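You operate a simulated robot arm through the tools that you are given. There is no shell and no other tool.

You are at the controls of a simulated robot arm. One attempt, no reset.

Task
Raise the aerials, scan, and set the receiver to the clear channel.
Fine: switch on the splitter and the scanner and leave them on; the microphones stay off; boost, mute and fader stay.

The check looks at the end state, three seconds after you hand in, the way a careful person would. Anything else that was tipped, shoved, dropped, spilled or broken makes it a failure.

Robot
A 6-joint arm with a two-finger gripper, fixed in place. Base frame: the origin is at the foot of the arm, x ahead of it, y to its left, z up. Units: cm, degrees, N and s.
With the tool pointing down near the work surface it reaches from about 10 to 92 cm from the base axis. Its first joint turns from -166.0 to 166.0 degrees. Payload 3.43 kg.
Tool frame: the origin (TCP) lies between the finger pads and is the grasp point; the fingertips stand 2 cm ahead of it; z points along the fingers, y is the line along which they close. Largest opening 19 cm; the body of the gripper starts 24.8 cm behind the TCP.
Orientation is told as [roll, pitch, yaw] about the base's x, y, z axes, in that order, counted from this pose: with the fingers straight down and closing along the base's y, the tool's x points along the base's -x, its y along +y and its z along -z.

Tools
- The arm moves only by the tool play_rows. Its argument "motion" is a list of rows, each a list of 3 entries, a list of its own where there are three numbers: the opening in per cent of the stroke, from 0 (shut) to 100 (fully open), then the shift along the base's x, y, z in units of 200 mm (1.0 is 200 mm), then the turn, a rotation vector about the base's x, y, z in units of 60 degrees (1.0 is 60 degrees). In form: [[grip, [tx, ty, tz], [wx, wy, wz]], ...]. A call has 1 to 20 rows; each row is the pose to reach, as a shift and turn from the pose commanded when the call began. A call with a number of a shift or a turn outside -1 to 1 is refused whole. Rows are played at 5 a second. More than 5 cm and 8.6 degrees between two rows, or a gripper value outside its range, and nothing of the call is played. Where a pose cannot be reached the arm comes as near as it can. A force on the tool above 40 N (or 10 N above the force at the start of the call, whichever is more), or a blocked arm, ends the call early, and 0.2 s more pass. Each finger travels about 15.3 cm/s and halts on what it meets, pressing with about 20 N; the grip force reading is that of the motor and also rises with nothing between the fingers. The clock runs only during rows and for 0.2 s after the last one: add rows that repeat a pose to give the fingers time. It gives the time, the measured TCP pose, the force on the tool (base axes), the opening and the grip force at its end, in the units of the frame above (readings bear some noise), with the torque about the TCP (base axes, N m) and any sound that the robot's microphone picked up.
- Cameras (640 x 400 px; columns grow to the right, rows downward): "scene" is fixed at [40.03, 65.02, 105.2]; the picture's right is [-0.87, -0.49, 0.00], its down [-0.15, 0.27, -0.95] and it looks along [0.47, -0.83, -0.30] (base axes); focal length 214 px, centre (320, 200). "wrist" rides on the gripper at [7, -0.8, -28.8] in the tool frame; the picture's right is [0.12, 0.99, 0.00], its down [-0.96, 0.12, -0.25] and it looks along [-0.24, 0.03, 0.97] (tool axes); focal length 261 px, centre (320, 200).
- snapshot(camera): a new picture of that camera. The clock stands still meanwhile.
- raise_lower(by): slides the trunk up (or, below 0, down) by that many cm; the arm rides with it, the base frame stays. It gives what a move gives, with no picture.
- probe_pixels(camera, pixels): for up to 12 pixels [column, row] of the newest picture of that camera ("zoom" is the newest enlarged one), the place [x, y, z] in the base frame of the surface seen there, good to about 0.3 cm. The clock stands still meanwhile.
- close_up(camera, box): a new picture of the part [left, top, right, bottom] of that camera's present view, enlarged. The clock stands still meanwhile.
- job_done(): hands the job in; it is judged then, once.

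Leave the gripper open and the arm clear of the work at the hand-in unless told otherwise.

The tools are called after "Request:" as name(argument=value, ...) on one line, values as JSON. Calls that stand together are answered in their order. play_rows: Moves the arm, as the interface text tells. Its arguments: {"type":"object","properties":{"motion":{"type":"array","items":{"type":"array"}}},"required":["motion"]} The other tools are called the same way: raise_lower (by) slides the trunk up or down; snapshot (camera) takes a picture; probe_pixels (camera, pixels) gives the place of the surface under pixels of a picture; close_up (camera, box) takes an enlarged picture of a part of a camera's view; job_done () hands the job in.

At the start:

```text
t: 0.0
tcp_pos: [61.91, 11.58, 112.75]
ee_rot: [0.0, 0.1, 0.0]
wrist_force: [-0.2, 0.3, -0.3]
wrist_torque: [0.0, -0.01, 0.01]
width: 18.99
grip_force: 0.0
trunk travel left (down, up): [-30.0, 14.0]
```

scene: 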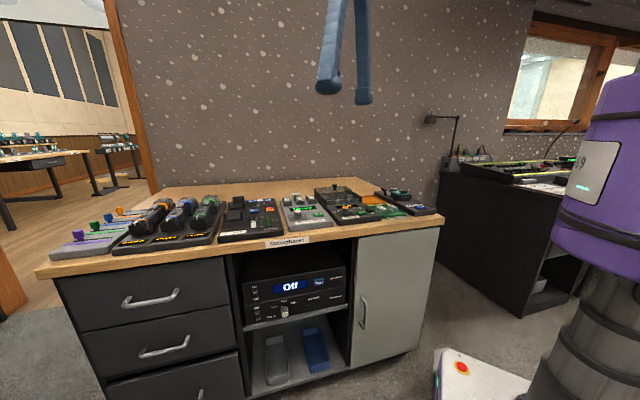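
wrist: 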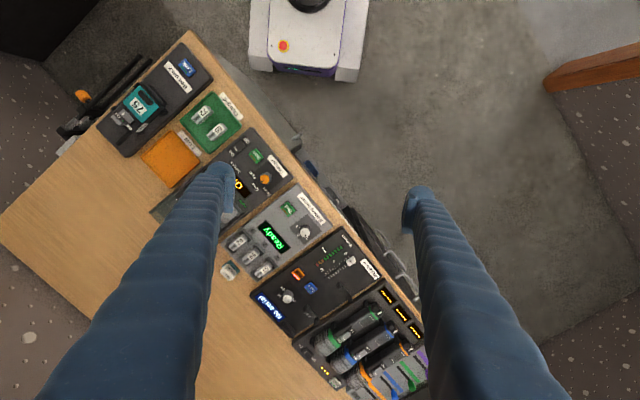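

I see a workbench with several devices: microphones in a charger at the left, a device with a slider, a scanner-like unit with "Ready", another unit, and a receiver under the top showing "Off". I'll take enlarged pictures to read the labels.

Request:
close_up(camera="scene", box=[40, 170, 240, 270])

Request:
close_up(camera="scene", box=[210, 170, 450, 260])

Request:
close_up(camera="scene", box=[225, 245, 365, 400])

Request:
close_up(camera="wrist", box=[50, 20, 290, 220])

Request:
close_up(camera="wrist", box=[200, 150, 440, 400])

```text
3.20 times, centred on (140, 220) of scene
```

zoom: 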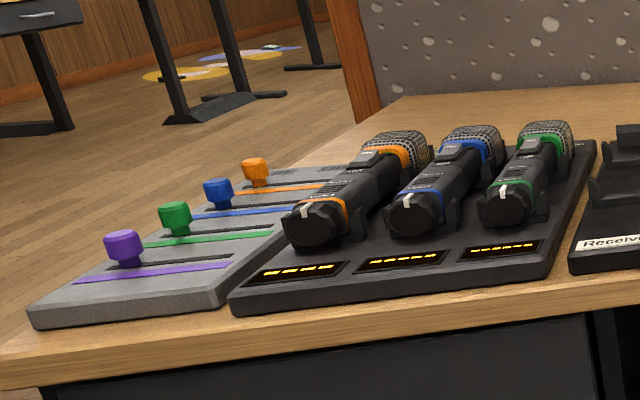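

```text
2.67 times, centred on (330, 215) of scene
```

zoom: 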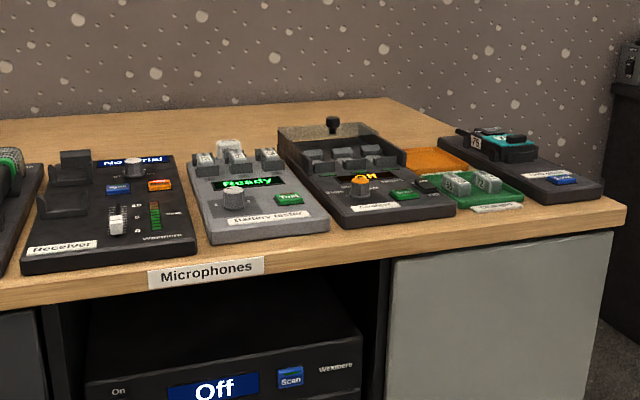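

```text
2.58 times, centred on (295, 322) of scene
```

zoom: 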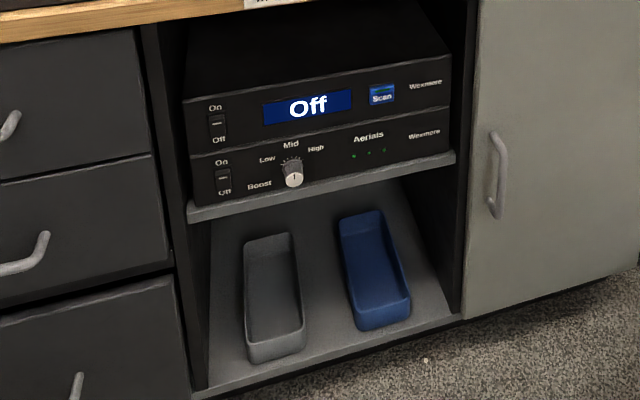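

```text
2.00 times, centred on (170, 120) of wrist
```

zoom: 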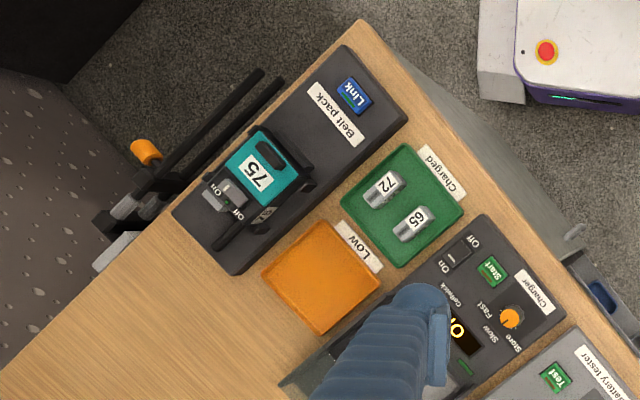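

```text
1.60 times, centred on (320, 275) of wrist
```

zoom: 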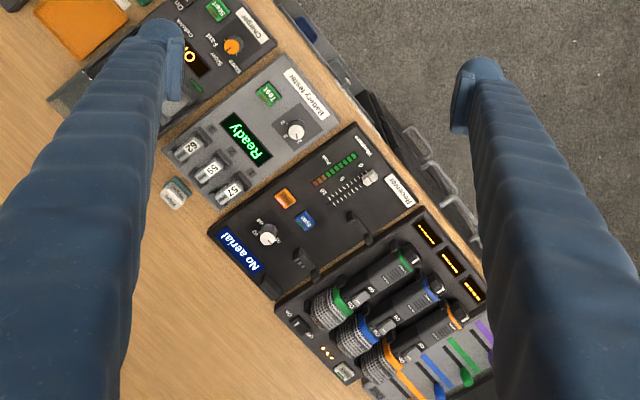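

The desk receiver reads "No aerial", and in the rack there's a scanner (Off, Scan button) above a splitter (boost knob, aerial LEDs). In the wrist view I see black rods with an orange knob near (100,100), past the table's end. I'll measure places.

Request:
snapshot(camera="wrist")

Request:
snapshot(camera="scene")

Request:
close_up(camera="wrist", box=[40, 40, 160, 170])

Request:
close_up(camera="scene", box=[360, 170, 460, 240])

Request:
probe_pixels(camera="wrist", pixels=[[190, 33], [430, 330], [5, 215], [80, 97], [140, 60], [110, 85], [62, 130], [100, 72], [66, 147], [20, 120], [300, 205], [60, 180]])

Request:
probe_pixels(camera="scene", pixels=[[291, 286], [320, 281], [255, 293], [257, 317], [284, 311], [438, 213], [40, 265], [240, 262], [350, 245], [352, 310], [370, 185], [330, 30]])

```text
taken
```

wrist: 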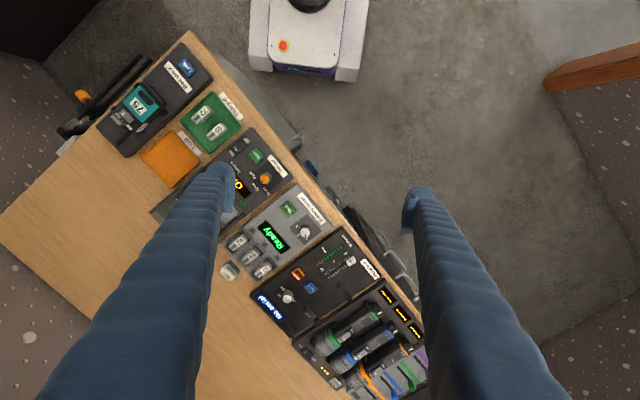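

```text
taken
```

scene: 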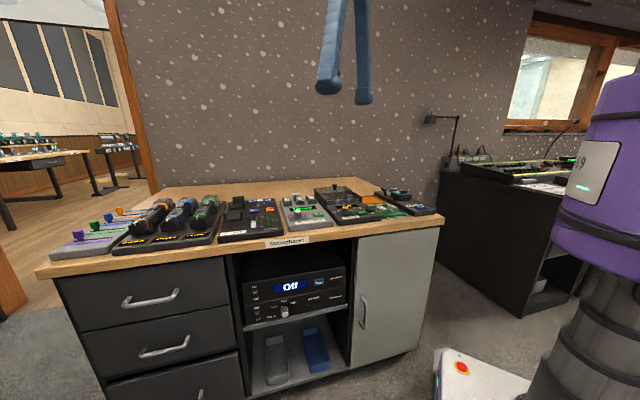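

```text
3.08 times, centred on (100, 105) of wrist
```

zoom: 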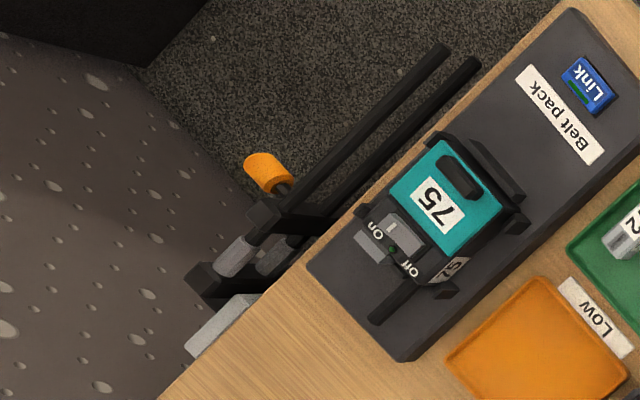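

```text
5.71 times, centred on (410, 205) of scene
```

zoom: 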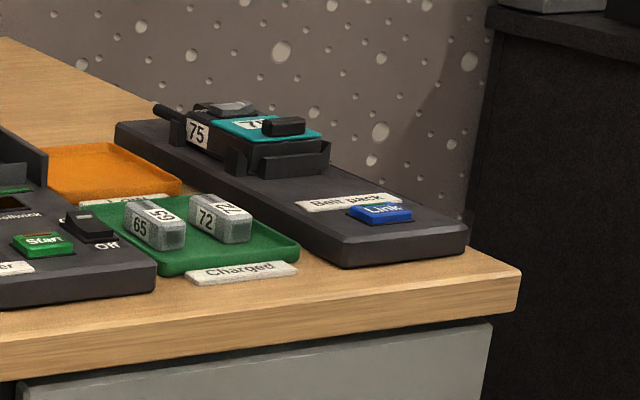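

```text
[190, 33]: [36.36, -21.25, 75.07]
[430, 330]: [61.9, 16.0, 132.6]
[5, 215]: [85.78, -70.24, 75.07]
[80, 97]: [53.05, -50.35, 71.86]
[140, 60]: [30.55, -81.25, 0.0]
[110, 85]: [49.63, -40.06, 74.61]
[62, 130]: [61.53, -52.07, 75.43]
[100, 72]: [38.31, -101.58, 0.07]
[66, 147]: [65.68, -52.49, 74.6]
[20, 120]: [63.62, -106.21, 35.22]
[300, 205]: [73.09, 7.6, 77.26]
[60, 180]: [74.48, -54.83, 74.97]
```

```text
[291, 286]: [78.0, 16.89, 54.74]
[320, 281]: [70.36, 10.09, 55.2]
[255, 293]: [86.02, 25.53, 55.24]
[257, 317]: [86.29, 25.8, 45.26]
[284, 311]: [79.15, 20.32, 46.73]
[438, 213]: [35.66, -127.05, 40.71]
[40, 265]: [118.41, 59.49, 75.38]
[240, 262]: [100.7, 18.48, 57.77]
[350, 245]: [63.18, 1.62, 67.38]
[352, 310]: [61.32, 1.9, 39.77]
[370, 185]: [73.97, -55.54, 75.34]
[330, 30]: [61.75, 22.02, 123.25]
```

The table top is at z≈75, its right front corner at (36,-21), and it is turned about 45°. The folded rods lie past its right end near (53,-50,72). I move the open gripper over there at the present height to look closer.

Request:
play_rows(motion=[[100, [-0.05, -0.2, 0], [0, 0, 0]], [100, [-0.1, -0.4, 0], [0, 0, 0]], [100, [-0.15, -0.6, 0], [0, 0, 0]], [100, [-0.2, -0.8, 0], [0, 0, 0]], [100, [-0.25, -1.0, 0], [0, 0, 0]]])

Request:
play_rows(motion=[[100, [-0.1, -0.2, 0], [0, 0, 0]], [100, [-0.2, -0.4, 0], [0, 0, 0]], [100, [-0.3, -0.6, 0], [0, 0, 0]], [100, [-0.4, -0.8, 0], [0, 0, 0]], [100, [-0.4, -0.8, 0], [0, 0, 0]]])

Request:
snapshot(camera="wrist")

```text
t: 1.2
tcp_pos: [56.66, -8.55, 112.73]
ee_rot: [0.0, -0.1, 0.1]
wrist_force: [0.8, -0.6, -0.5]
wrist_torque: [0.04, 0.0, 0.0]
width: 18.98
grip_force: 0.0
trunk travel left (down, up): [-30.0, 14.0]
```

```text
t: 2.4
tcp_pos: [48.79, -24.51, 112.81]
ee_rot: [0.1, 0.0, 0.0]
wrist_force: [0.4, -0.3, -0.1]
wrist_torque: [0.02, -0.01, 0.03]
width: 19.0
grip_force: 0.1
trunk travel left (down, up): [-30.0, 14.0]
```

```text
taken
```

wrist: 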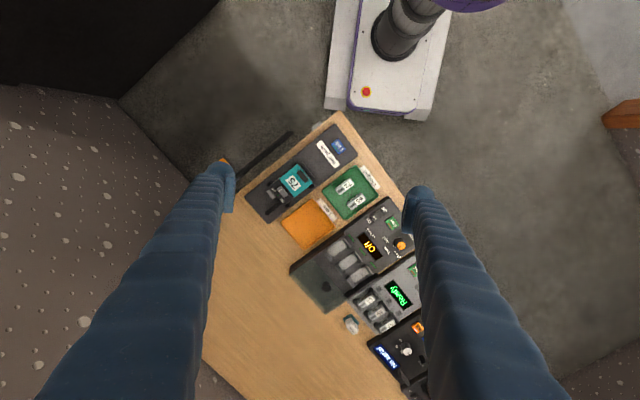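

The left finger now hides the hinge at (215,185). I move further to −y so the rods come between the fingers.

Request:
play_rows(motion=[[100, [0.0, -0.2, 0], [0, 0, 0]], [100, [0.0, -0.4, 0], [0, 0, 0]], [100, [0.0, -0.6, 0], [0, 0, 0]], [100, [0.0, -0.8, 0], [0, 0, 0]], [100, [0, -1.0, 0], [0, 0, 0]], [100, [0, -1.0, 0], [0, 0, 0]]])

Request:
snapshot(camera="wrist")

Request:
close_up(camera="wrist", box=[230, 90, 420, 210])

```text
t: 3.8
tcp_pos: [48.92, -44.51, 113.2]
ee_rot: [0.0, 0.0, 0.0]
wrist_force: [0.0, -0.1, 1.1]
wrist_torque: [0.02, -0.03, -0.02]
width: 19.03
grip_force: 0.1
trunk travel left (down, up): [-30.0, 14.0]
```

```text
taken
```

wrist: 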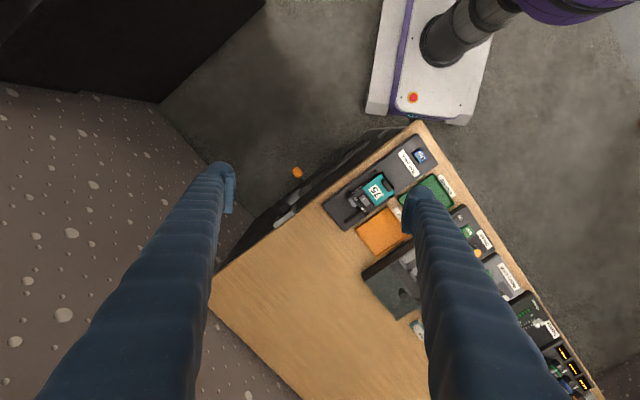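

```text
3.33 times, centred on (325, 150) of wrist
```

zoom: 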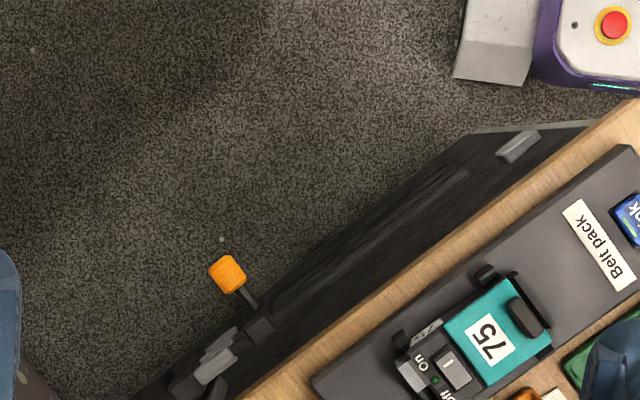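

Now the aerials' bracket lies at about (290,190), with an orange knob sticking out at (297,172). I probe along it.

Request:
probe_pixels(camera="zoom", pixels=[[228, 275], [248, 298], [260, 330], [218, 350], [212, 368], [185, 388], [300, 295], [380, 235], [455, 175], [518, 145], [470, 140], [330, 285]])

Request:
close_up(camera="wrist", box=[260, 160, 340, 220])

```text
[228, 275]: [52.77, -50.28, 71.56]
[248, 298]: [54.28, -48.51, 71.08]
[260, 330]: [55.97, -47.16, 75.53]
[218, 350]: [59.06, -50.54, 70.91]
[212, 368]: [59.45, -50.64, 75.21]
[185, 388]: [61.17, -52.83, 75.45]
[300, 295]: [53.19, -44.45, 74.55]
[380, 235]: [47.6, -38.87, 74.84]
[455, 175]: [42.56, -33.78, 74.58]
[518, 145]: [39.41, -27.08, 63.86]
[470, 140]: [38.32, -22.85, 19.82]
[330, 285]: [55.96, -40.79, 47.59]
```

```text
6.67 times, centred on (300, 190) of wrist
```

zoom: 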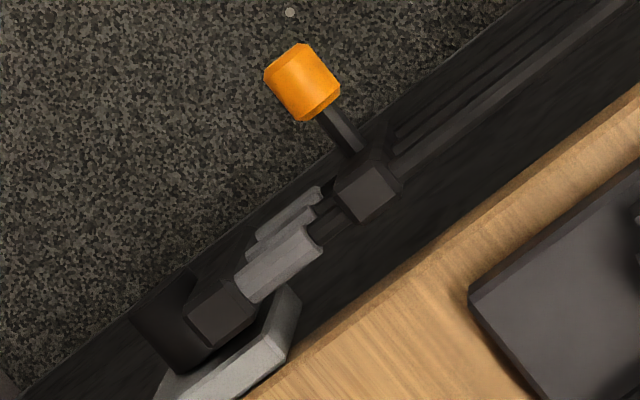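

The unit is a bracket at the table's right side with two rods folded toward the front, joined by a cross bar that carries the orange knob at (52.8,-50.3,71.5). I want a side view: turn 45° in yaw, then tilt 45° towards the table while backing off.

Request:
play_rows(motion=[[100, [0, -0.05, -0.1], [0, 0, 0.125]], [100, [0, -0.1, -0.2], [0, 0, 0.25]], [100, [0, -0.15, -0.3], [0, 0, 0.375]], [100, [0, -0.2, -0.4], [0, 0, 0.5]], [100, [0, -0.25, -0.5], [0, 0, 0.625]], [100, [0, -0.3, -0.6], [0, 0, 0.75]], [100, [0, -0.3, -0.6], [0, 0, 0.75]]])

Request:
play_rows(motion=[[100, [-0.03, -0.05, -0.05], [0.0884, -0.0884, 0]], [100, [-0.06, -0.1, -0.1], [0.1768, -0.1768, 0]], [100, [-0.09, -0.15, -0.15], [0.265, -0.265, 0]], [100, [-0.12, -0.2, -0.2], [0.3535, -0.3535, 0]], [100, [-0.15, -0.25, -0.25], [0.442, -0.442, 0]], [100, [-0.15, -0.3, -0.3], [0.53, -0.53, 0]], [100, [-0.15, -0.3, -0.3], [0.53, -0.53, 0]]])

Request:
snapshot(camera="wrist")

Request:
snapshot(camera="scene")

```text
t: 5.4
tcp_pos: [48.8, -50.6, 100.95]
ee_rot: [-0.1, -0.1, 45.1]
wrist_force: [0.2, -0.8, 0.7]
wrist_torque: [0.05, -0.02, 0.04]
width: 18.99
grip_force: 0.1
trunk travel left (down, up): [-30.0, 14.0]
```

```text
t: 7.0
tcp_pos: [45.79, -56.48, 94.72]
ee_rot: [0.0, -45.1, 45.0]
wrist_force: [-0.2, -0.1, 0.0]
wrist_torque: [0.16, -0.03, 0.05]
width: 19.01
grip_force: 0.1
trunk travel left (down, up): [-30.0, 14.0]
```

```text
taken
```

wrist: 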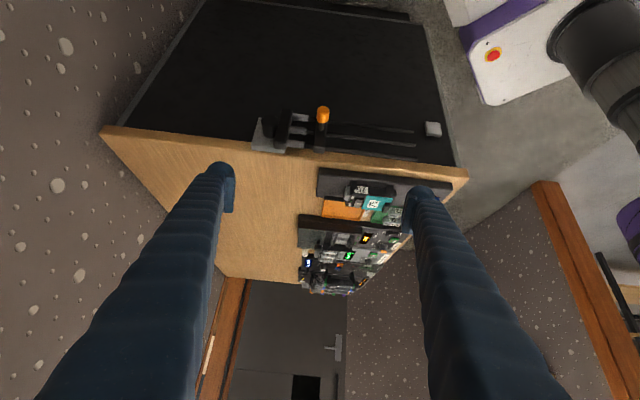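

```text
taken
```

scene: 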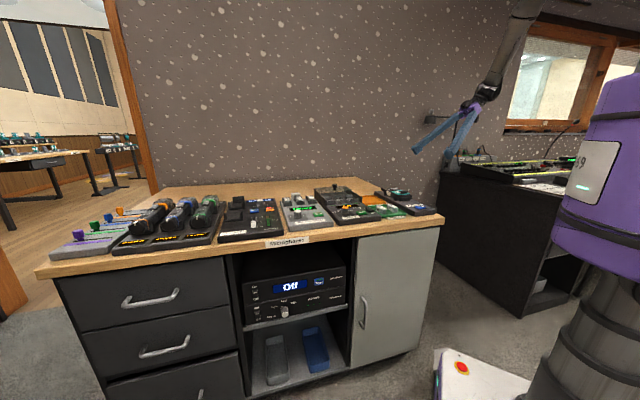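

Good: the whole table side shows. The aerial unit is at (265–445, 105–160). I enlarge it.

Request:
close_up(camera="wrist", box=[240, 90, 460, 180])

Request:
close_up(camera="wrist", box=[245, 95, 345, 165])

Request:
probe_pixels(camera="wrist", pixels=[[322, 110], [322, 118], [322, 130], [321, 145], [283, 120], [290, 145], [268, 135], [300, 118], [300, 130], [370, 130], [413, 145], [433, 128]])

```text
2.91 times, centred on (350, 135) of wrist
```

zoom: 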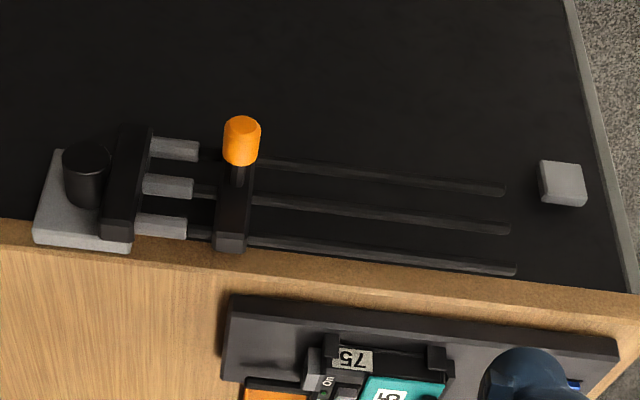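

```text
5.71 times, centred on (295, 130) of wrist
```

zoom: 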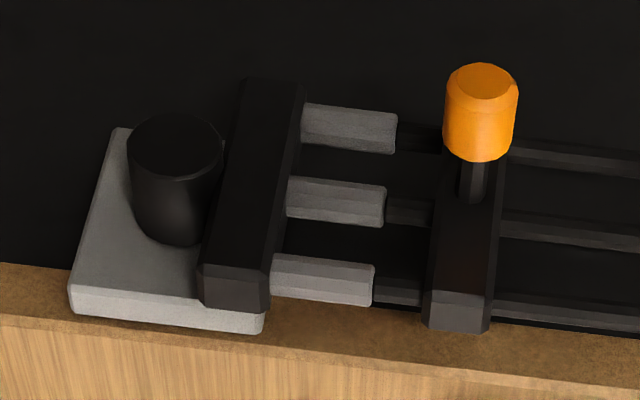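

```text
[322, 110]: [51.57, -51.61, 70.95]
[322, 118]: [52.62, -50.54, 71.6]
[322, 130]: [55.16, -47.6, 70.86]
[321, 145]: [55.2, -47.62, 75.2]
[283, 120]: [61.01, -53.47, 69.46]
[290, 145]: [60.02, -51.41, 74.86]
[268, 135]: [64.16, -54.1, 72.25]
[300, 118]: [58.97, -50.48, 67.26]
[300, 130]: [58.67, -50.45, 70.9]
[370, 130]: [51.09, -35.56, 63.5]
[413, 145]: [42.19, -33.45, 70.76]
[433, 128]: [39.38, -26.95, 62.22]
```

I see three rods in sleeves on a bar, with a black pivot cylinder on a grey plate and a cross bar with the orange knob: the whole set swings up about the pivot. I probe the enlarged picture for exact geometry.

Request:
probe_pixels(camera="zoom", pixels=[[482, 80], [480, 130], [450, 110], [512, 110], [472, 185], [440, 250], [458, 312], [175, 145], [135, 150], [215, 150], [235, 287], [170, 310]])

Request:
probe_pixels(camera="scene", pixels=[[445, 175], [535, 200], [545, 190], [440, 210], [520, 300], [485, 165], [432, 118], [470, 185], [444, 165], [455, 160]])

```text
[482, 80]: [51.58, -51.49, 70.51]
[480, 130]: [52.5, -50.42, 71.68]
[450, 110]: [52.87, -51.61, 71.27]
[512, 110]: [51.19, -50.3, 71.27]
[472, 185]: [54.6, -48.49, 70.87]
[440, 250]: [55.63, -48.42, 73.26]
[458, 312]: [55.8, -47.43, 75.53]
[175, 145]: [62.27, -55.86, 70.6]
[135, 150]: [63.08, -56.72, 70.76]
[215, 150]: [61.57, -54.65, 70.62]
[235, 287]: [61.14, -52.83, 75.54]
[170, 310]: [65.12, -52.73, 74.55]
```

```text
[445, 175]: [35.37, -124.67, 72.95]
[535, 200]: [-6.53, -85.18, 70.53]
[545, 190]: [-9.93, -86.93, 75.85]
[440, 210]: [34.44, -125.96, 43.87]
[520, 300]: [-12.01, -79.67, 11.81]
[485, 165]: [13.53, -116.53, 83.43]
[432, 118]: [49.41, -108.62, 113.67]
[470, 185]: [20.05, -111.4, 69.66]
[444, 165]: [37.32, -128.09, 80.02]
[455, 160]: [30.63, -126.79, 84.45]
```

Geometry: the pivot axis passes near (62.3,-55.9,70.6), the knob centre is near (52.4,-50.7,70.6), so the lever arm is about 10.7 cm. I partly close the gripper (35 %) and drop to a spot 10 cm short of the knob along the tool axis.

Request:
play_rows(motion=[[80, [0.017, 0.007, -0.213], [0, 0, 0]], [60, [0.035, 0.014, -0.426], [0, 0, 0]], [40, [0.052, 0.021, -0.64], [0, 0, 0]], [35, [0.069, 0.0275, -0.8525], [0, 0, 0]], [35, [0.069, 0.0275, -0.8525], [0, 0, 0]]])

Request:
snapshot(camera="wrist")

```text
t: 8.2
tcp_pos: [47.38, -55.98, 77.75]
ee_rot: [0.0, -45.0, 45.0]
wrist_force: [-0.5, -0.3, 0.2]
wrist_torque: [0.09, -0.04, 0.01]
width: 6.66
grip_force: 0.2
trunk travel left (down, up): [-30.0, 14.0]
```

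```text
taken
```

wrist: 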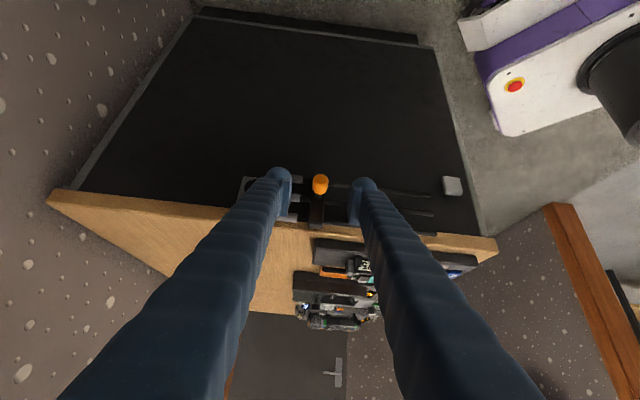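

The knob at (320,184) is centred between the fingers. I probe it once more before going in.

Request:
probe_pixels(camera="wrist", pixels=[[320, 179], [320, 186], [314, 184], [326, 184], [318, 210], [452, 186], [282, 172], [362, 180]])

Request:
close_up(camera="wrist", box=[230, 150, 410, 250])

```text
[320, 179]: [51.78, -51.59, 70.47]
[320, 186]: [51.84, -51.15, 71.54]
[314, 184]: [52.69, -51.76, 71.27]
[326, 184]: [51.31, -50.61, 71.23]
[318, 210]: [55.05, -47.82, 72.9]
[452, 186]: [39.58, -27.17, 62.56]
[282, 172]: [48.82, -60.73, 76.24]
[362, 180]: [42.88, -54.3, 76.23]
```

```text
3.56 times, centred on (320, 200) of wrist
```

zoom: 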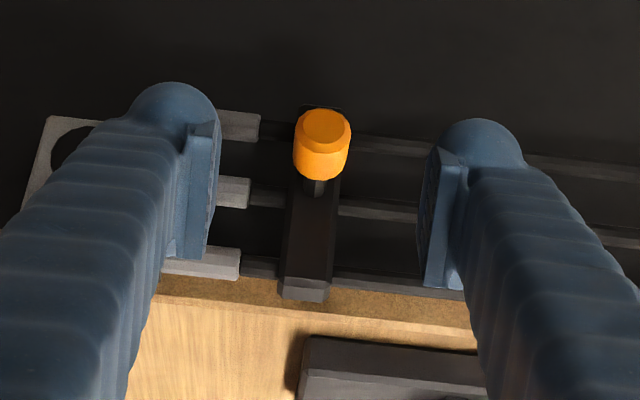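

Centred to within a few millimetres. I go in 9.5 cm along the tool axis, then close on the knob.

Request:
play_rows(motion=[[35, [0.06, 0.06, -0.085], [0, 0, 0]], [35, [0.12, 0.12, -0.17], [0, 0, 0]], [35, [0.18, 0.18, -0.255], [0, 0, 0]], [35, [0.2375, 0.2375, -0.336], [0, 0, 0]], [35, [0.2375, 0.2375, -0.336], [0, 0, 0]], [20, [0.2375, 0.2375, -0.336], [0, 0, 0]], [8, [0.2375, 0.2375, -0.336], [0, 0, 0]], [8, [0.2375, 0.2375, -0.336], [0, 0, 0]]])

Request:
close_up(camera="wrist", box=[230, 150, 410, 250])

```text
t: 10.0
tcp_pos: [51.89, -51.26, 71.07]
ee_rot: [0.0, -44.9, 44.9]
wrist_force: [11.3, -4.9, -2.4]
wrist_torque: [-0.08, 0.02, -0.08]
width: 2.27
grip_force: 45.1
trunk travel left (down, up): [-30.0, 14.0]
```

```text
3.56 times, centred on (320, 200) of wrist
```

zoom: 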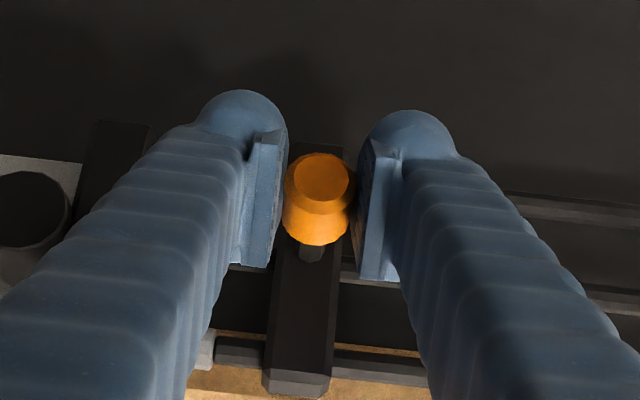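

The knob is held (width 2.27 cm). I start the swing with the first 20° of the arc and watch the force.

Request:
play_rows(motion=[[5, [0.0014, -0.0014, 0.0466], [0, 0, 0]], [5, [0.0057, -0.0057, 0.0929], [0, 0, 0]], [5, [0.0129, -0.0129, 0.1385], [0, 0, 0]], [5, [0.0228, -0.0228, 0.183], [0, 0, 0]]])

Request:
close_up(camera="wrist", box=[200, 130, 440, 270])

```text
t: 11.0
tcp_pos: [52.2, -51.59, 74.66]
ee_rot: [0.2, -44.8, 44.9]
wrist_force: [6.2, -3.0, -10.5]
wrist_torque: [-0.39, 0.8, -0.13]
width: 2.21
grip_force: 45.2
trunk travel left (down, up): [-30.0, 14.0]
```

```text
2.67 times, centred on (320, 200) of wrist
```

zoom: 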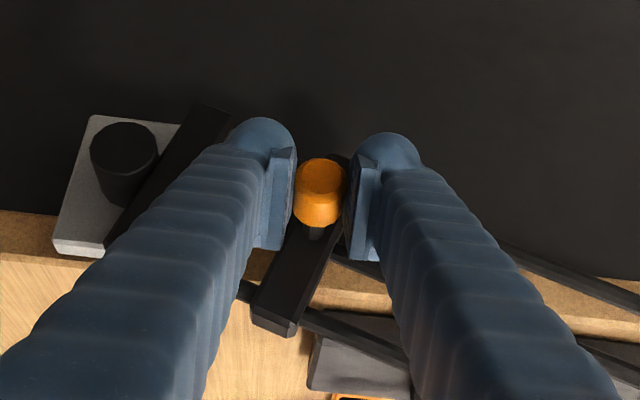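

The set turns with the knob (rods have lifted at the right). I go on along the arc to 70°.

Request:
play_rows(motion=[[5, [0.0126, -0.0126, 0.0431], [0, 0, 0]], [5, [0.0279, -0.0279, 0.0845], [0, 0, 0]], [5, [0.0456, -0.0456, 0.1239], [0, 0, 0]], [5, [0.0657, -0.0657, 0.1609], [0, 0, 0]], [5, [0.088, -0.088, 0.1953], [0, 0, 0]], [5, [0.1123, -0.1123, 0.2269], [0, 0, 0]], [5, [0.1385, -0.1385, 0.2553], [0, 0, 0]], [5, [0.1663, -0.1663, 0.2803], [0, 0, 0]], [5, [0.1956, -0.1956, 0.3019], [0, 0, 0]], [5, [0.2261, -0.2261, 0.3197], [0, 0, 0]]])

Request:
close_up(camera="wrist", box=[200, 130, 440, 270])

Request:
snapshot(camera="scene")

```text
t: 13.2
tcp_pos: [56.9, -56.28, 81.22]
ee_rot: [0.0, -44.9, 45.0]
wrist_force: [-1.1, 2.4, 1.1]
wrist_torque: [0.1, -0.02, 0.18]
width: 2.24
grip_force: 44.7
trunk travel left (down, up): [-30.0, 14.0]
```

```text
2.67 times, centred on (320, 200) of wrist
```

zoom: 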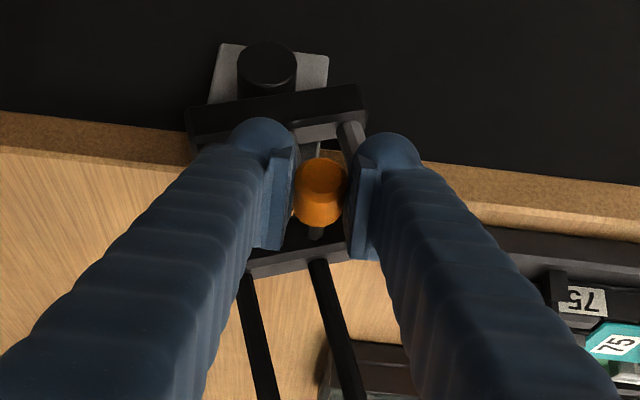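

```text
taken
```

scene: 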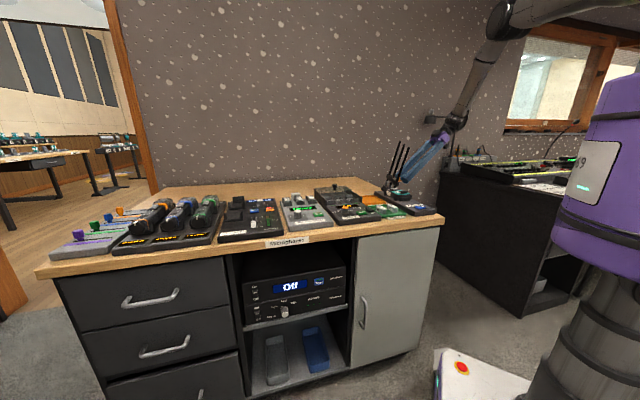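

The rods now stand at roughly 70° in the scene view (390,165). I carry on to 90°.

Request:
play_rows(motion=[[5, [0.0315, -0.0315, 0.014], [0, 0, 0]], [5, [0.0637, -0.0637, 0.0241], [0, 0, 0]], [5, [0.0964, -0.0964, 0.0302], [0, 0, 0]], [5, [0.1294, -0.1294, 0.0323], [0, 0, 0]], [5, [0.1294, -0.1294, 0.0323], [0, 0, 0]]])

Request:
close_up(camera="wrist", box=[200, 130, 440, 270])

Request:
close_up(camera="scene", box=[225, 245, 365, 345])

Request:
close_up(camera="scene", box=[340, 110, 480, 230])

```text
t: 14.4
tcp_pos: [59.42, -58.63, 81.66]
ee_rot: [0.1, -44.9, 45.0]
wrist_force: [-8.1, 5.4, -2.5]
wrist_torque: [0.03, 0.07, 0.05]
width: 2.25
grip_force: 45.2
trunk travel left (down, up): [-30.0, 14.0]
```

```text
2.67 times, centred on (320, 200) of wrist
```

zoom: 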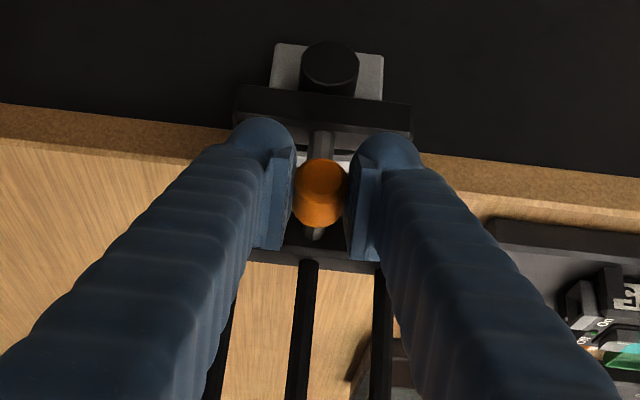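

```text
4.00 times, centred on (295, 295) of scene
```

zoom: 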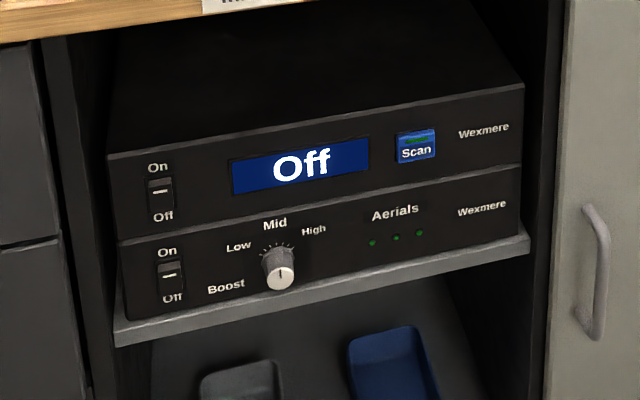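

```text
3.33 times, centred on (410, 170) of scene
```

zoom: 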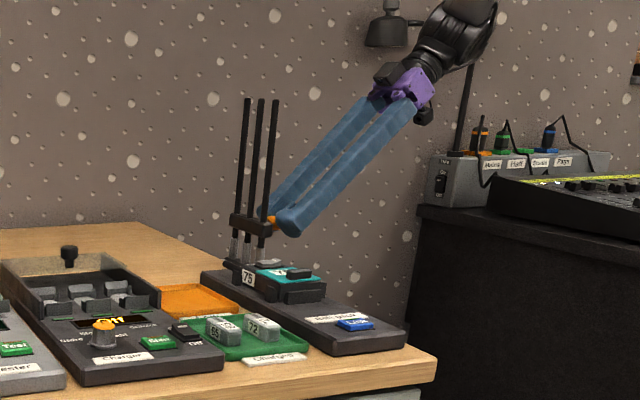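

They stand nearly upright and I feel about 10 N against further motion, likely the stop. I press on by half a centimetre to make sure it sits at its stop.

Request:
play_rows(motion=[[5, [0.0175, -0.0175, 0], [0, 0, 0]], [5, [0.03, -0.03, -0.002], [0, 0, 0]], [5, [0.03, -0.03, -0.002], [0, 0, 0]]])

Request:
close_up(camera="scene", box=[340, 110, 480, 230])

```text
t: 14.9
tcp_pos: [59.47, -58.63, 81.75]
ee_rot: [0.5, -45.1, 45.1]
wrist_force: [-8.7, 3.9, 7.0]
wrist_torque: [0.5, -0.2, 0.26]
width: 2.25
grip_force: 45.0
trunk travel left (down, up): [-30.0, 14.0]
stopped in row 2: the force on the tool passed its limit at 44 N (the readings are from after the stop); the commanded pose is now the measured one
```

```text
3.33 times, centred on (410, 170) of scene
```

zoom: 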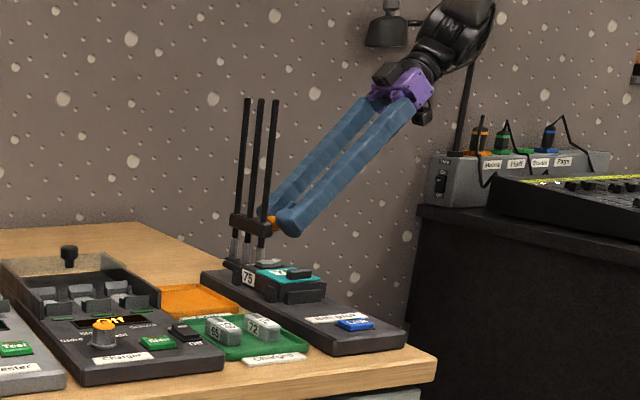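

A hard stop at 90° (44 N). I open the fingers a little and back away along the tool axis, then check the aerials stay up.

Request:
play_rows(motion=[[15, [0, 0, 0], [0, 0, 0]], [25, [0, 0, 0], [0, 0, 0]], [30, [0, 0, 0], [0, 0, 0]], [30, [0, 0, 0], [0, 0, 0]]])

Request:
close_up(camera="wrist", box=[200, 130, 440, 270])

```text
t: 15.9
tcp_pos: [59.6, -58.76, 81.58]
ee_rot: [0.6, -45.0, 44.8]
wrist_force: [-0.2, 0.5, 0.3]
wrist_torque: [0.02, -0.03, 0.0]
width: 5.67
grip_force: 0.1
trunk travel left (down, up): [-30.0, 14.0]
```

```text
2.67 times, centred on (320, 200) of wrist
```

zoom: 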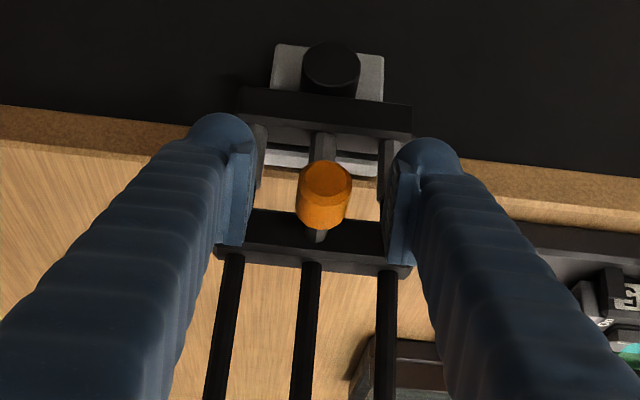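

Force is zero and the aerials stand on their own. I back off 14 cm along the tool axis.

Request:
play_rows(motion=[[30, [-0.07, -0.07, 0.1], [0, 0, 0]], [30, [-0.17, -0.17, 0.24], [0, 0, 0]], [30, [-0.27, -0.27, 0.38], [0, 0, 0]], [30, [-0.35, -0.35, 0.5], [0, 0, 0]], [30, [-0.35, -0.35, 0.5], [0, 0, 0]]])

Request:
snapshot(camera="wrist")

Request:
close_up(camera="scene", box=[340, 110, 480, 230])

Request:
close_up(camera="scene", box=[235, 255, 355, 330])

Request:
probe_pixels(camera="zoom", pixels=[[160, 195], [158, 175], [165, 215], [175, 312], [173, 295], [178, 335], [345, 275], [357, 312], [505, 130], [310, 165], [60, 200], [580, 230]])

```text
t: 17.1
tcp_pos: [52.58, -65.63, 91.67]
ee_rot: [0.6, -45.0, 44.9]
wrist_force: [-0.2, -0.3, -0.6]
wrist_torque: [0.0, -0.02, 0.04]
width: 5.7
grip_force: 0.0
trunk travel left (down, up): [-30.0, 14.0]
```

```text
taken
```

wrist: 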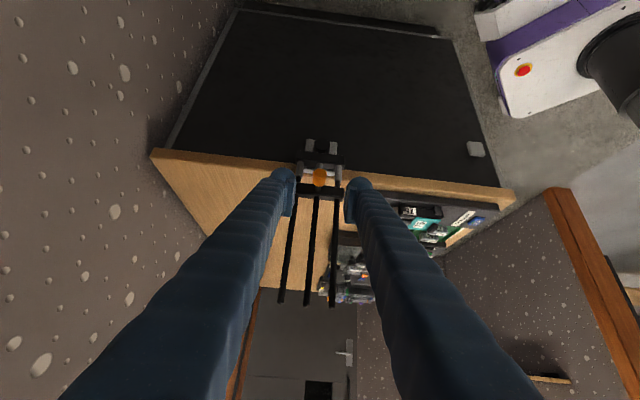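

```text
3.33 times, centred on (410, 170) of scene
```

zoom: 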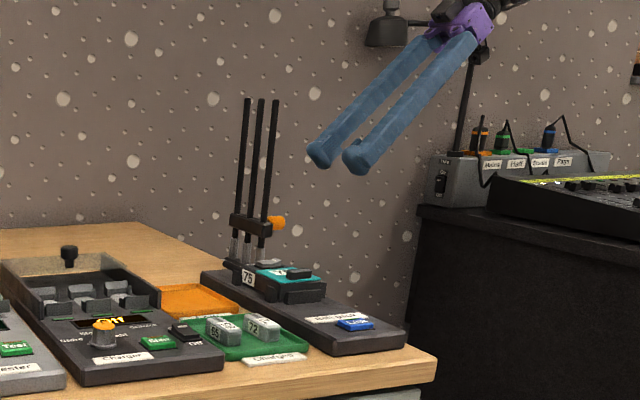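

```text
5.33 times, centred on (295, 292) of scene
```

zoom: 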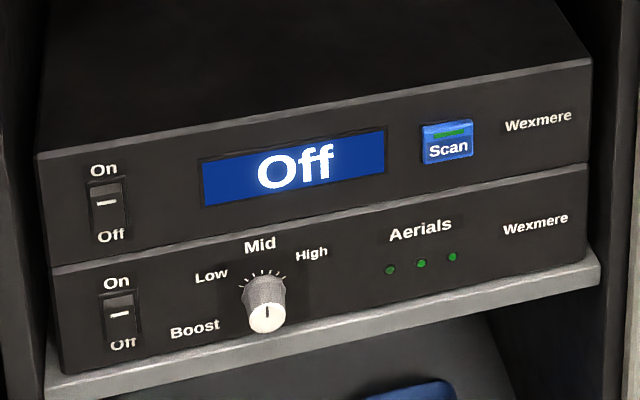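

```text
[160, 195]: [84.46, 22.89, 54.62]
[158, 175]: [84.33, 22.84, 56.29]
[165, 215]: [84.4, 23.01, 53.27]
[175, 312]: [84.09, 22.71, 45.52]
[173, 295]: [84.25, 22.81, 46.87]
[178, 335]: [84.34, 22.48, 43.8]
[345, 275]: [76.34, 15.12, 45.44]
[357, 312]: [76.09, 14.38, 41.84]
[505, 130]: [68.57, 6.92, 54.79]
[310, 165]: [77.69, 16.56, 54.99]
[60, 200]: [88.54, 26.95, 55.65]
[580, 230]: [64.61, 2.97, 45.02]
```

All three rods stand upright beside the table. My last probes were beside the switches; in this enlarged view the scanner switch is at (107,200), the splitter switch at (120,318), Scan at (447,142), boost knob at (267,305). I probe these.

Request:
probe_pixels(camera="zoom", pixels=[[107, 185], [107, 203], [107, 225], [88, 200], [127, 200], [120, 300], [120, 320], [122, 338], [447, 142], [447, 120], [265, 318], [265, 285]])

Request:
close_up(camera="scene", box=[242, 280, 274, 324])

Request:
probe_pixels(camera="scene", pixels=[[244, 330], [345, 310], [238, 265], [347, 250], [291, 335], [232, 290], [355, 300], [349, 270]])

```text
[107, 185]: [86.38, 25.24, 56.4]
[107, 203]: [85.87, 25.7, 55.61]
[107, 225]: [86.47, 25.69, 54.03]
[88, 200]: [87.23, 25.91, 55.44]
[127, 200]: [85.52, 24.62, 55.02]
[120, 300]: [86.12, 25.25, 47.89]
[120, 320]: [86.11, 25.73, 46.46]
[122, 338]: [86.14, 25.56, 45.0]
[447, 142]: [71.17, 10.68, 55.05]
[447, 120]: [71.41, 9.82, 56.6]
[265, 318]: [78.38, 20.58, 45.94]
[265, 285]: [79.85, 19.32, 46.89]
```

```text
9.09 times, centred on (258, 302) of scene
```

zoom: 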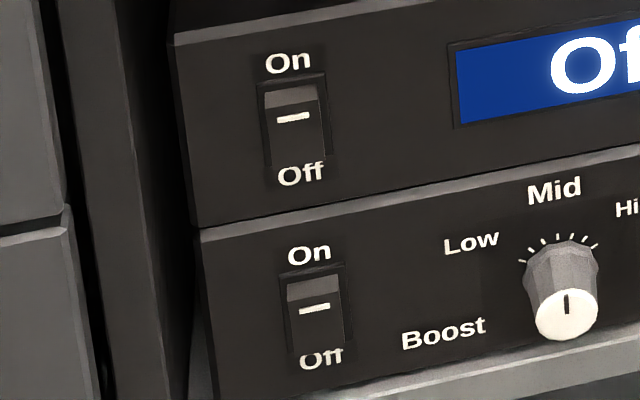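

```text
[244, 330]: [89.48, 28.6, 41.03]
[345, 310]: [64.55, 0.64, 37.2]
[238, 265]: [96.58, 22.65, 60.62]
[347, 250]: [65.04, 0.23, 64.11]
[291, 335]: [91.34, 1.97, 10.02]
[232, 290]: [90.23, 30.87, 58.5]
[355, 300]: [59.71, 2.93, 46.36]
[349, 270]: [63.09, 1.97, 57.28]
```

Panel front is at v≈2.7 cm behind the table edge; the rockers stick out at the top (off). Scanner rocker centre ≈(86.2,25.5,55.2), splitter ≈(86.1,25.5,46.4), Scan ≈(71.2,10.7,55). Now I leave the aerials: retreat and turn the tool upright.

Request:
play_rows(motion=[[30, [-0.08, 0.02, 0.06], [-0.0884, 0.0884, 0]], [30, [-0.16, 0.06, 0.12], [-0.1768, 0.1768, 0]], [30, [-0.26, 0.14, 0.18], [-0.265, 0.265, 0]], [30, [-0.38, 0.24, 0.24], [-0.3535, 0.3535, 0]], [30, [-0.5, 0.36, 0.3], [-0.442, 0.442, 0]], [30, [-0.6, 0.5, 0.36], [-0.53, 0.53, 0]], [30, [-0.6, 0.5, 0.36], [-0.53, 0.53, 0]]])

Request:
snapshot(camera="scene")

```text
t: 18.7
tcp_pos: [40.6, -55.54, 98.97]
ee_rot: [0.5, 0.0, 44.9]
wrist_force: [-0.1, 0.6, 0.5]
wrist_torque: [-0.15, -0.01, 0.01]
width: 5.69
grip_force: 0.0
trunk travel left (down, up): [-30.0, 14.0]
```

```text
taken
```

scene: 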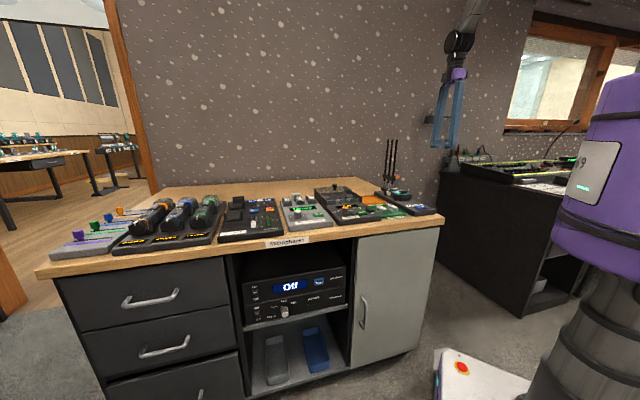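

The tool is upright again at (40.6,-55.5,99). I travel in 20 cm hops along +y, above the desk, to the front of the table.

Request:
play_rows(motion=[[30, [0, 0.22, 0.04], [0, 0, 0]], [30, [0, 0.44, 0.08], [0, 0, 0]], [30, [0, 0.66, 0.12], [0, 0, 0]], [30, [0, 0.88, 0.16], [0, 0, 0]], [30, [0, 1.0, 0.2], [0, 0, 0]]])

Request:
play_rows(motion=[[30, [0.02, 0.22, 0.04], [0, 0, 0]], [30, [0.04, 0.44, 0.08], [0, 0, 0]], [30, [0.06, 0.66, 0.1], [0, 0, 0]], [30, [0.08, 0.88, 0.1], [0, 0, 0]], [30, [0.1, 1.0, 0.1], [0, 0, 0]]])

Request:
play_rows(motion=[[30, [0.02, 0.22, 0], [0, 0, 0]], [30, [0.04, 0.44, 0], [0, 0, 0]], [30, [0.06, 0.66, 0], [0, 0, 0]], [30, [0.08, 0.88, 0], [0, 0, 0]], [30, [0.1, 1.0, 0], [0, 0, 0]]])

Request:
play_rows(motion=[[30, [0.02, 0.22, 0], [0, 0, 0]], [30, [0.04, 0.44, 0], [0, 0, 0]], [30, [0.06, 0.66, 0], [0, 0, 0]], [30, [0.08, 0.88, 0], [0, 0, 0]], [30, [0.1, 1.0, 0], [0, 0, 0]], [30, [0.1, 1.0, 0], [0, 0, 0]]])

Request:
snapshot(camera="scene")

Request:
snapshot(camera="wrist")

```text
t: 19.9
tcp_pos: [40.56, -35.81, 102.97]
ee_rot: [0.5, -0.1, 44.9]
wrist_force: [0.6, 0.1, -0.6]
wrist_torque: [-0.02, -0.01, -0.01]
width: 5.7
grip_force: 0.1
trunk travel left (down, up): [-30.0, 14.0]
```

```text
t: 21.1
tcp_pos: [42.68, -15.8, 104.89]
ee_rot: [0.4, 0.0, 44.9]
wrist_force: [0.3, 0.8, 0.2]
wrist_torque: [-0.01, 0.01, 0.01]
width: 5.7
grip_force: 0.0
trunk travel left (down, up): [-30.0, 14.0]
```

```text
t: 22.3
tcp_pos: [44.63, 4.41, 104.84]
ee_rot: [0.5, 0.0, 44.9]
wrist_force: [0.0, 0.0, 0.0]
wrist_torque: [-0.06, 0.0, -0.03]
width: 5.66
grip_force: 0.1
trunk travel left (down, up): [-30.0, 14.0]
```

```text
t: 23.7
tcp_pos: [46.71, 24.31, 104.9]
ee_rot: [0.6, -0.2, 44.9]
wrist_force: [0.4, -0.3, 0.1]
wrist_torque: [-0.01, -0.02, -0.02]
width: 5.69
grip_force: 0.0
trunk travel left (down, up): [-30.0, 14.0]
```

```text
taken
```

scene: 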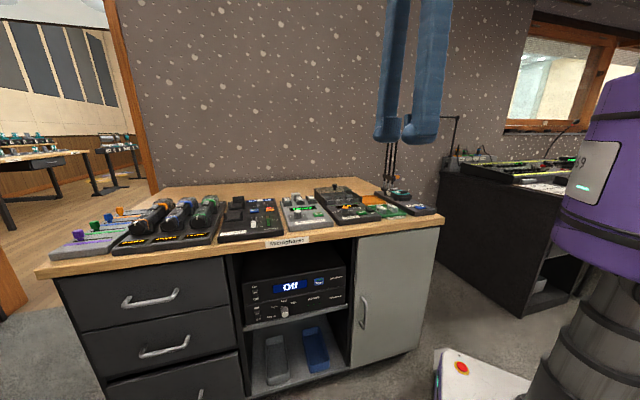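

```text
taken
```

wrist: 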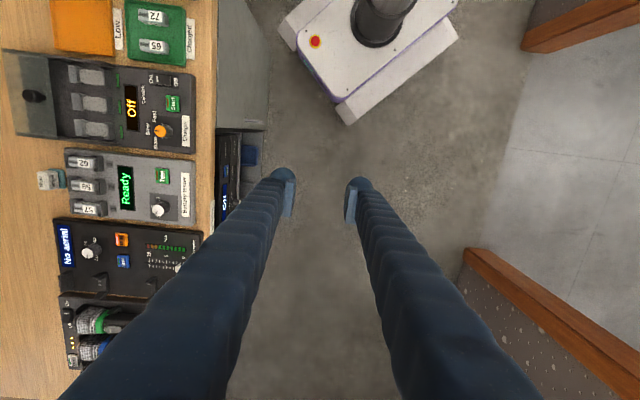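

I'm in front of the table. I lower the trunk by 25 cm so that the arm can work at rack height.

Request:
raise_lower(by=-25)

Request:
snapshot(camera="scene")

```text
t: 26.3
tcp_pos: [46.64, 24.25, 79.8]
ee_rot: [0.5, -0.2, 45.0]
wrist_force: [0.4, 0.1, -0.3]
wrist_torque: [-0.02, 0.01, -0.02]
width: 5.7
grip_force: 0.0
trunk travel left (down, up): [-5.0, 39.0]
```

```text
taken
```

scene: 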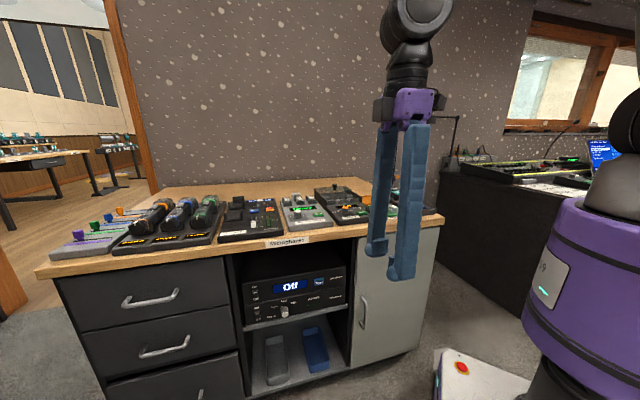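

Now I tilt 45° toward the rack while moving along the table front, keeping about 25 cm in front of it.

Request:
play_rows(motion=[[30, [0.07, 0.08, -0.05], [-0.0884, -0.0884, 0]], [20, [0.14, 0.17, -0.1], [-0.1768, -0.1768, 0]], [10, [0.21, 0.25, -0.15], [-0.265, -0.265, 0]], [0, [0.28, 0.33, -0.2], [-0.3535, -0.3535, 0]], [0, [0.35, 0.42, -0.25], [-0.442, -0.442, 0]], [0, [0.42, 0.5, -0.3], [-0.53, -0.53, 0]], [0, [0.42, 0.5, -0.3], [-0.53, -0.53, 0]]])

Request:
snapshot(camera="scene")

```text
t: 27.9
tcp_pos: [55.21, 34.44, 73.75]
ee_rot: [-44.5, 0.0, 45.0]
wrist_force: [0.0, 0.3, 0.6]
wrist_torque: [-0.12, -0.08, -0.05]
width: 0.0
grip_force: 19.9
trunk travel left (down, up): [-5.0, 39.0]
```

```text
taken
```

scene: 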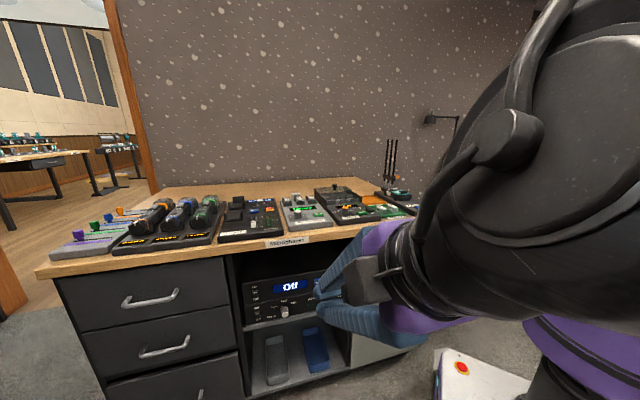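

The arm is close to the scene camera but free. I do the second 45° of the tilt while moving in front of the scanner switch.

Request:
play_rows(motion=[[0, [0.15, 0.025, -0.13], [-0.0884, -0.0884, 0]], [0, [0.3, 0.05, -0.26], [-0.1768, -0.1768, 0]], [0, [0.45, 0.075, -0.4], [-0.265, -0.265, 0]], [0, [0.6, 0.1, -0.53], [-0.3535, -0.3535, 0]], [0, [0.75, 0.125, -0.66], [-0.442, -0.442, 0]], [0, [0.9, 0.15, -0.8], [-0.53, -0.53, 0]], [0, [0.9, 0.15, -0.8], [-0.53, -0.53, 0]]])

Request:
snapshot(camera="scene")

Request:
snapshot(camera="wrist")

```text
t: 29.5
tcp_pos: [73.03, 37.34, 57.6]
ee_rot: [-89.5, 0.1, 45.1]
wrist_force: [1.0, -0.9, -0.6]
wrist_torque: [-0.06, -0.06, 0.01]
width: 0.0
grip_force: 20.0
trunk travel left (down, up): [-5.0, 39.0]
```

```text
taken
```

scene: 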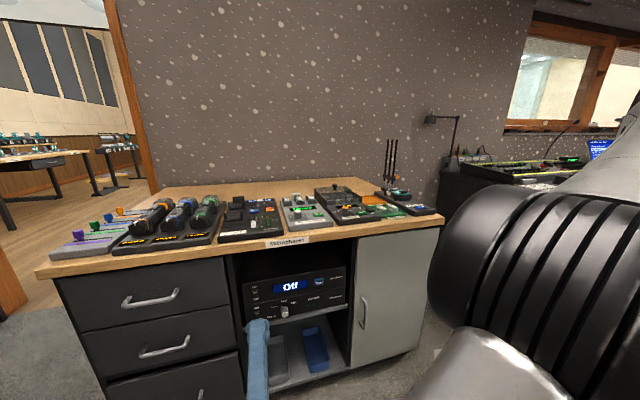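

```text
taken
```

wrist: 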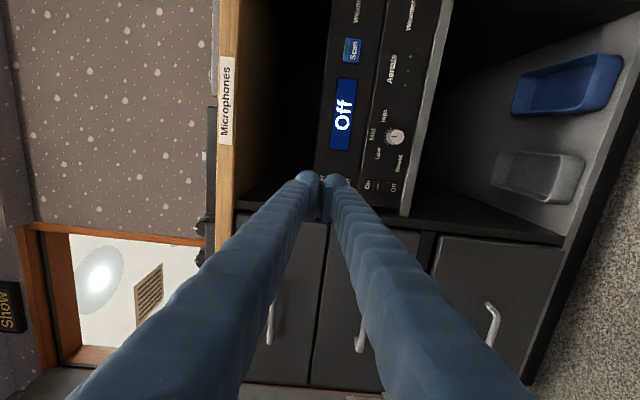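

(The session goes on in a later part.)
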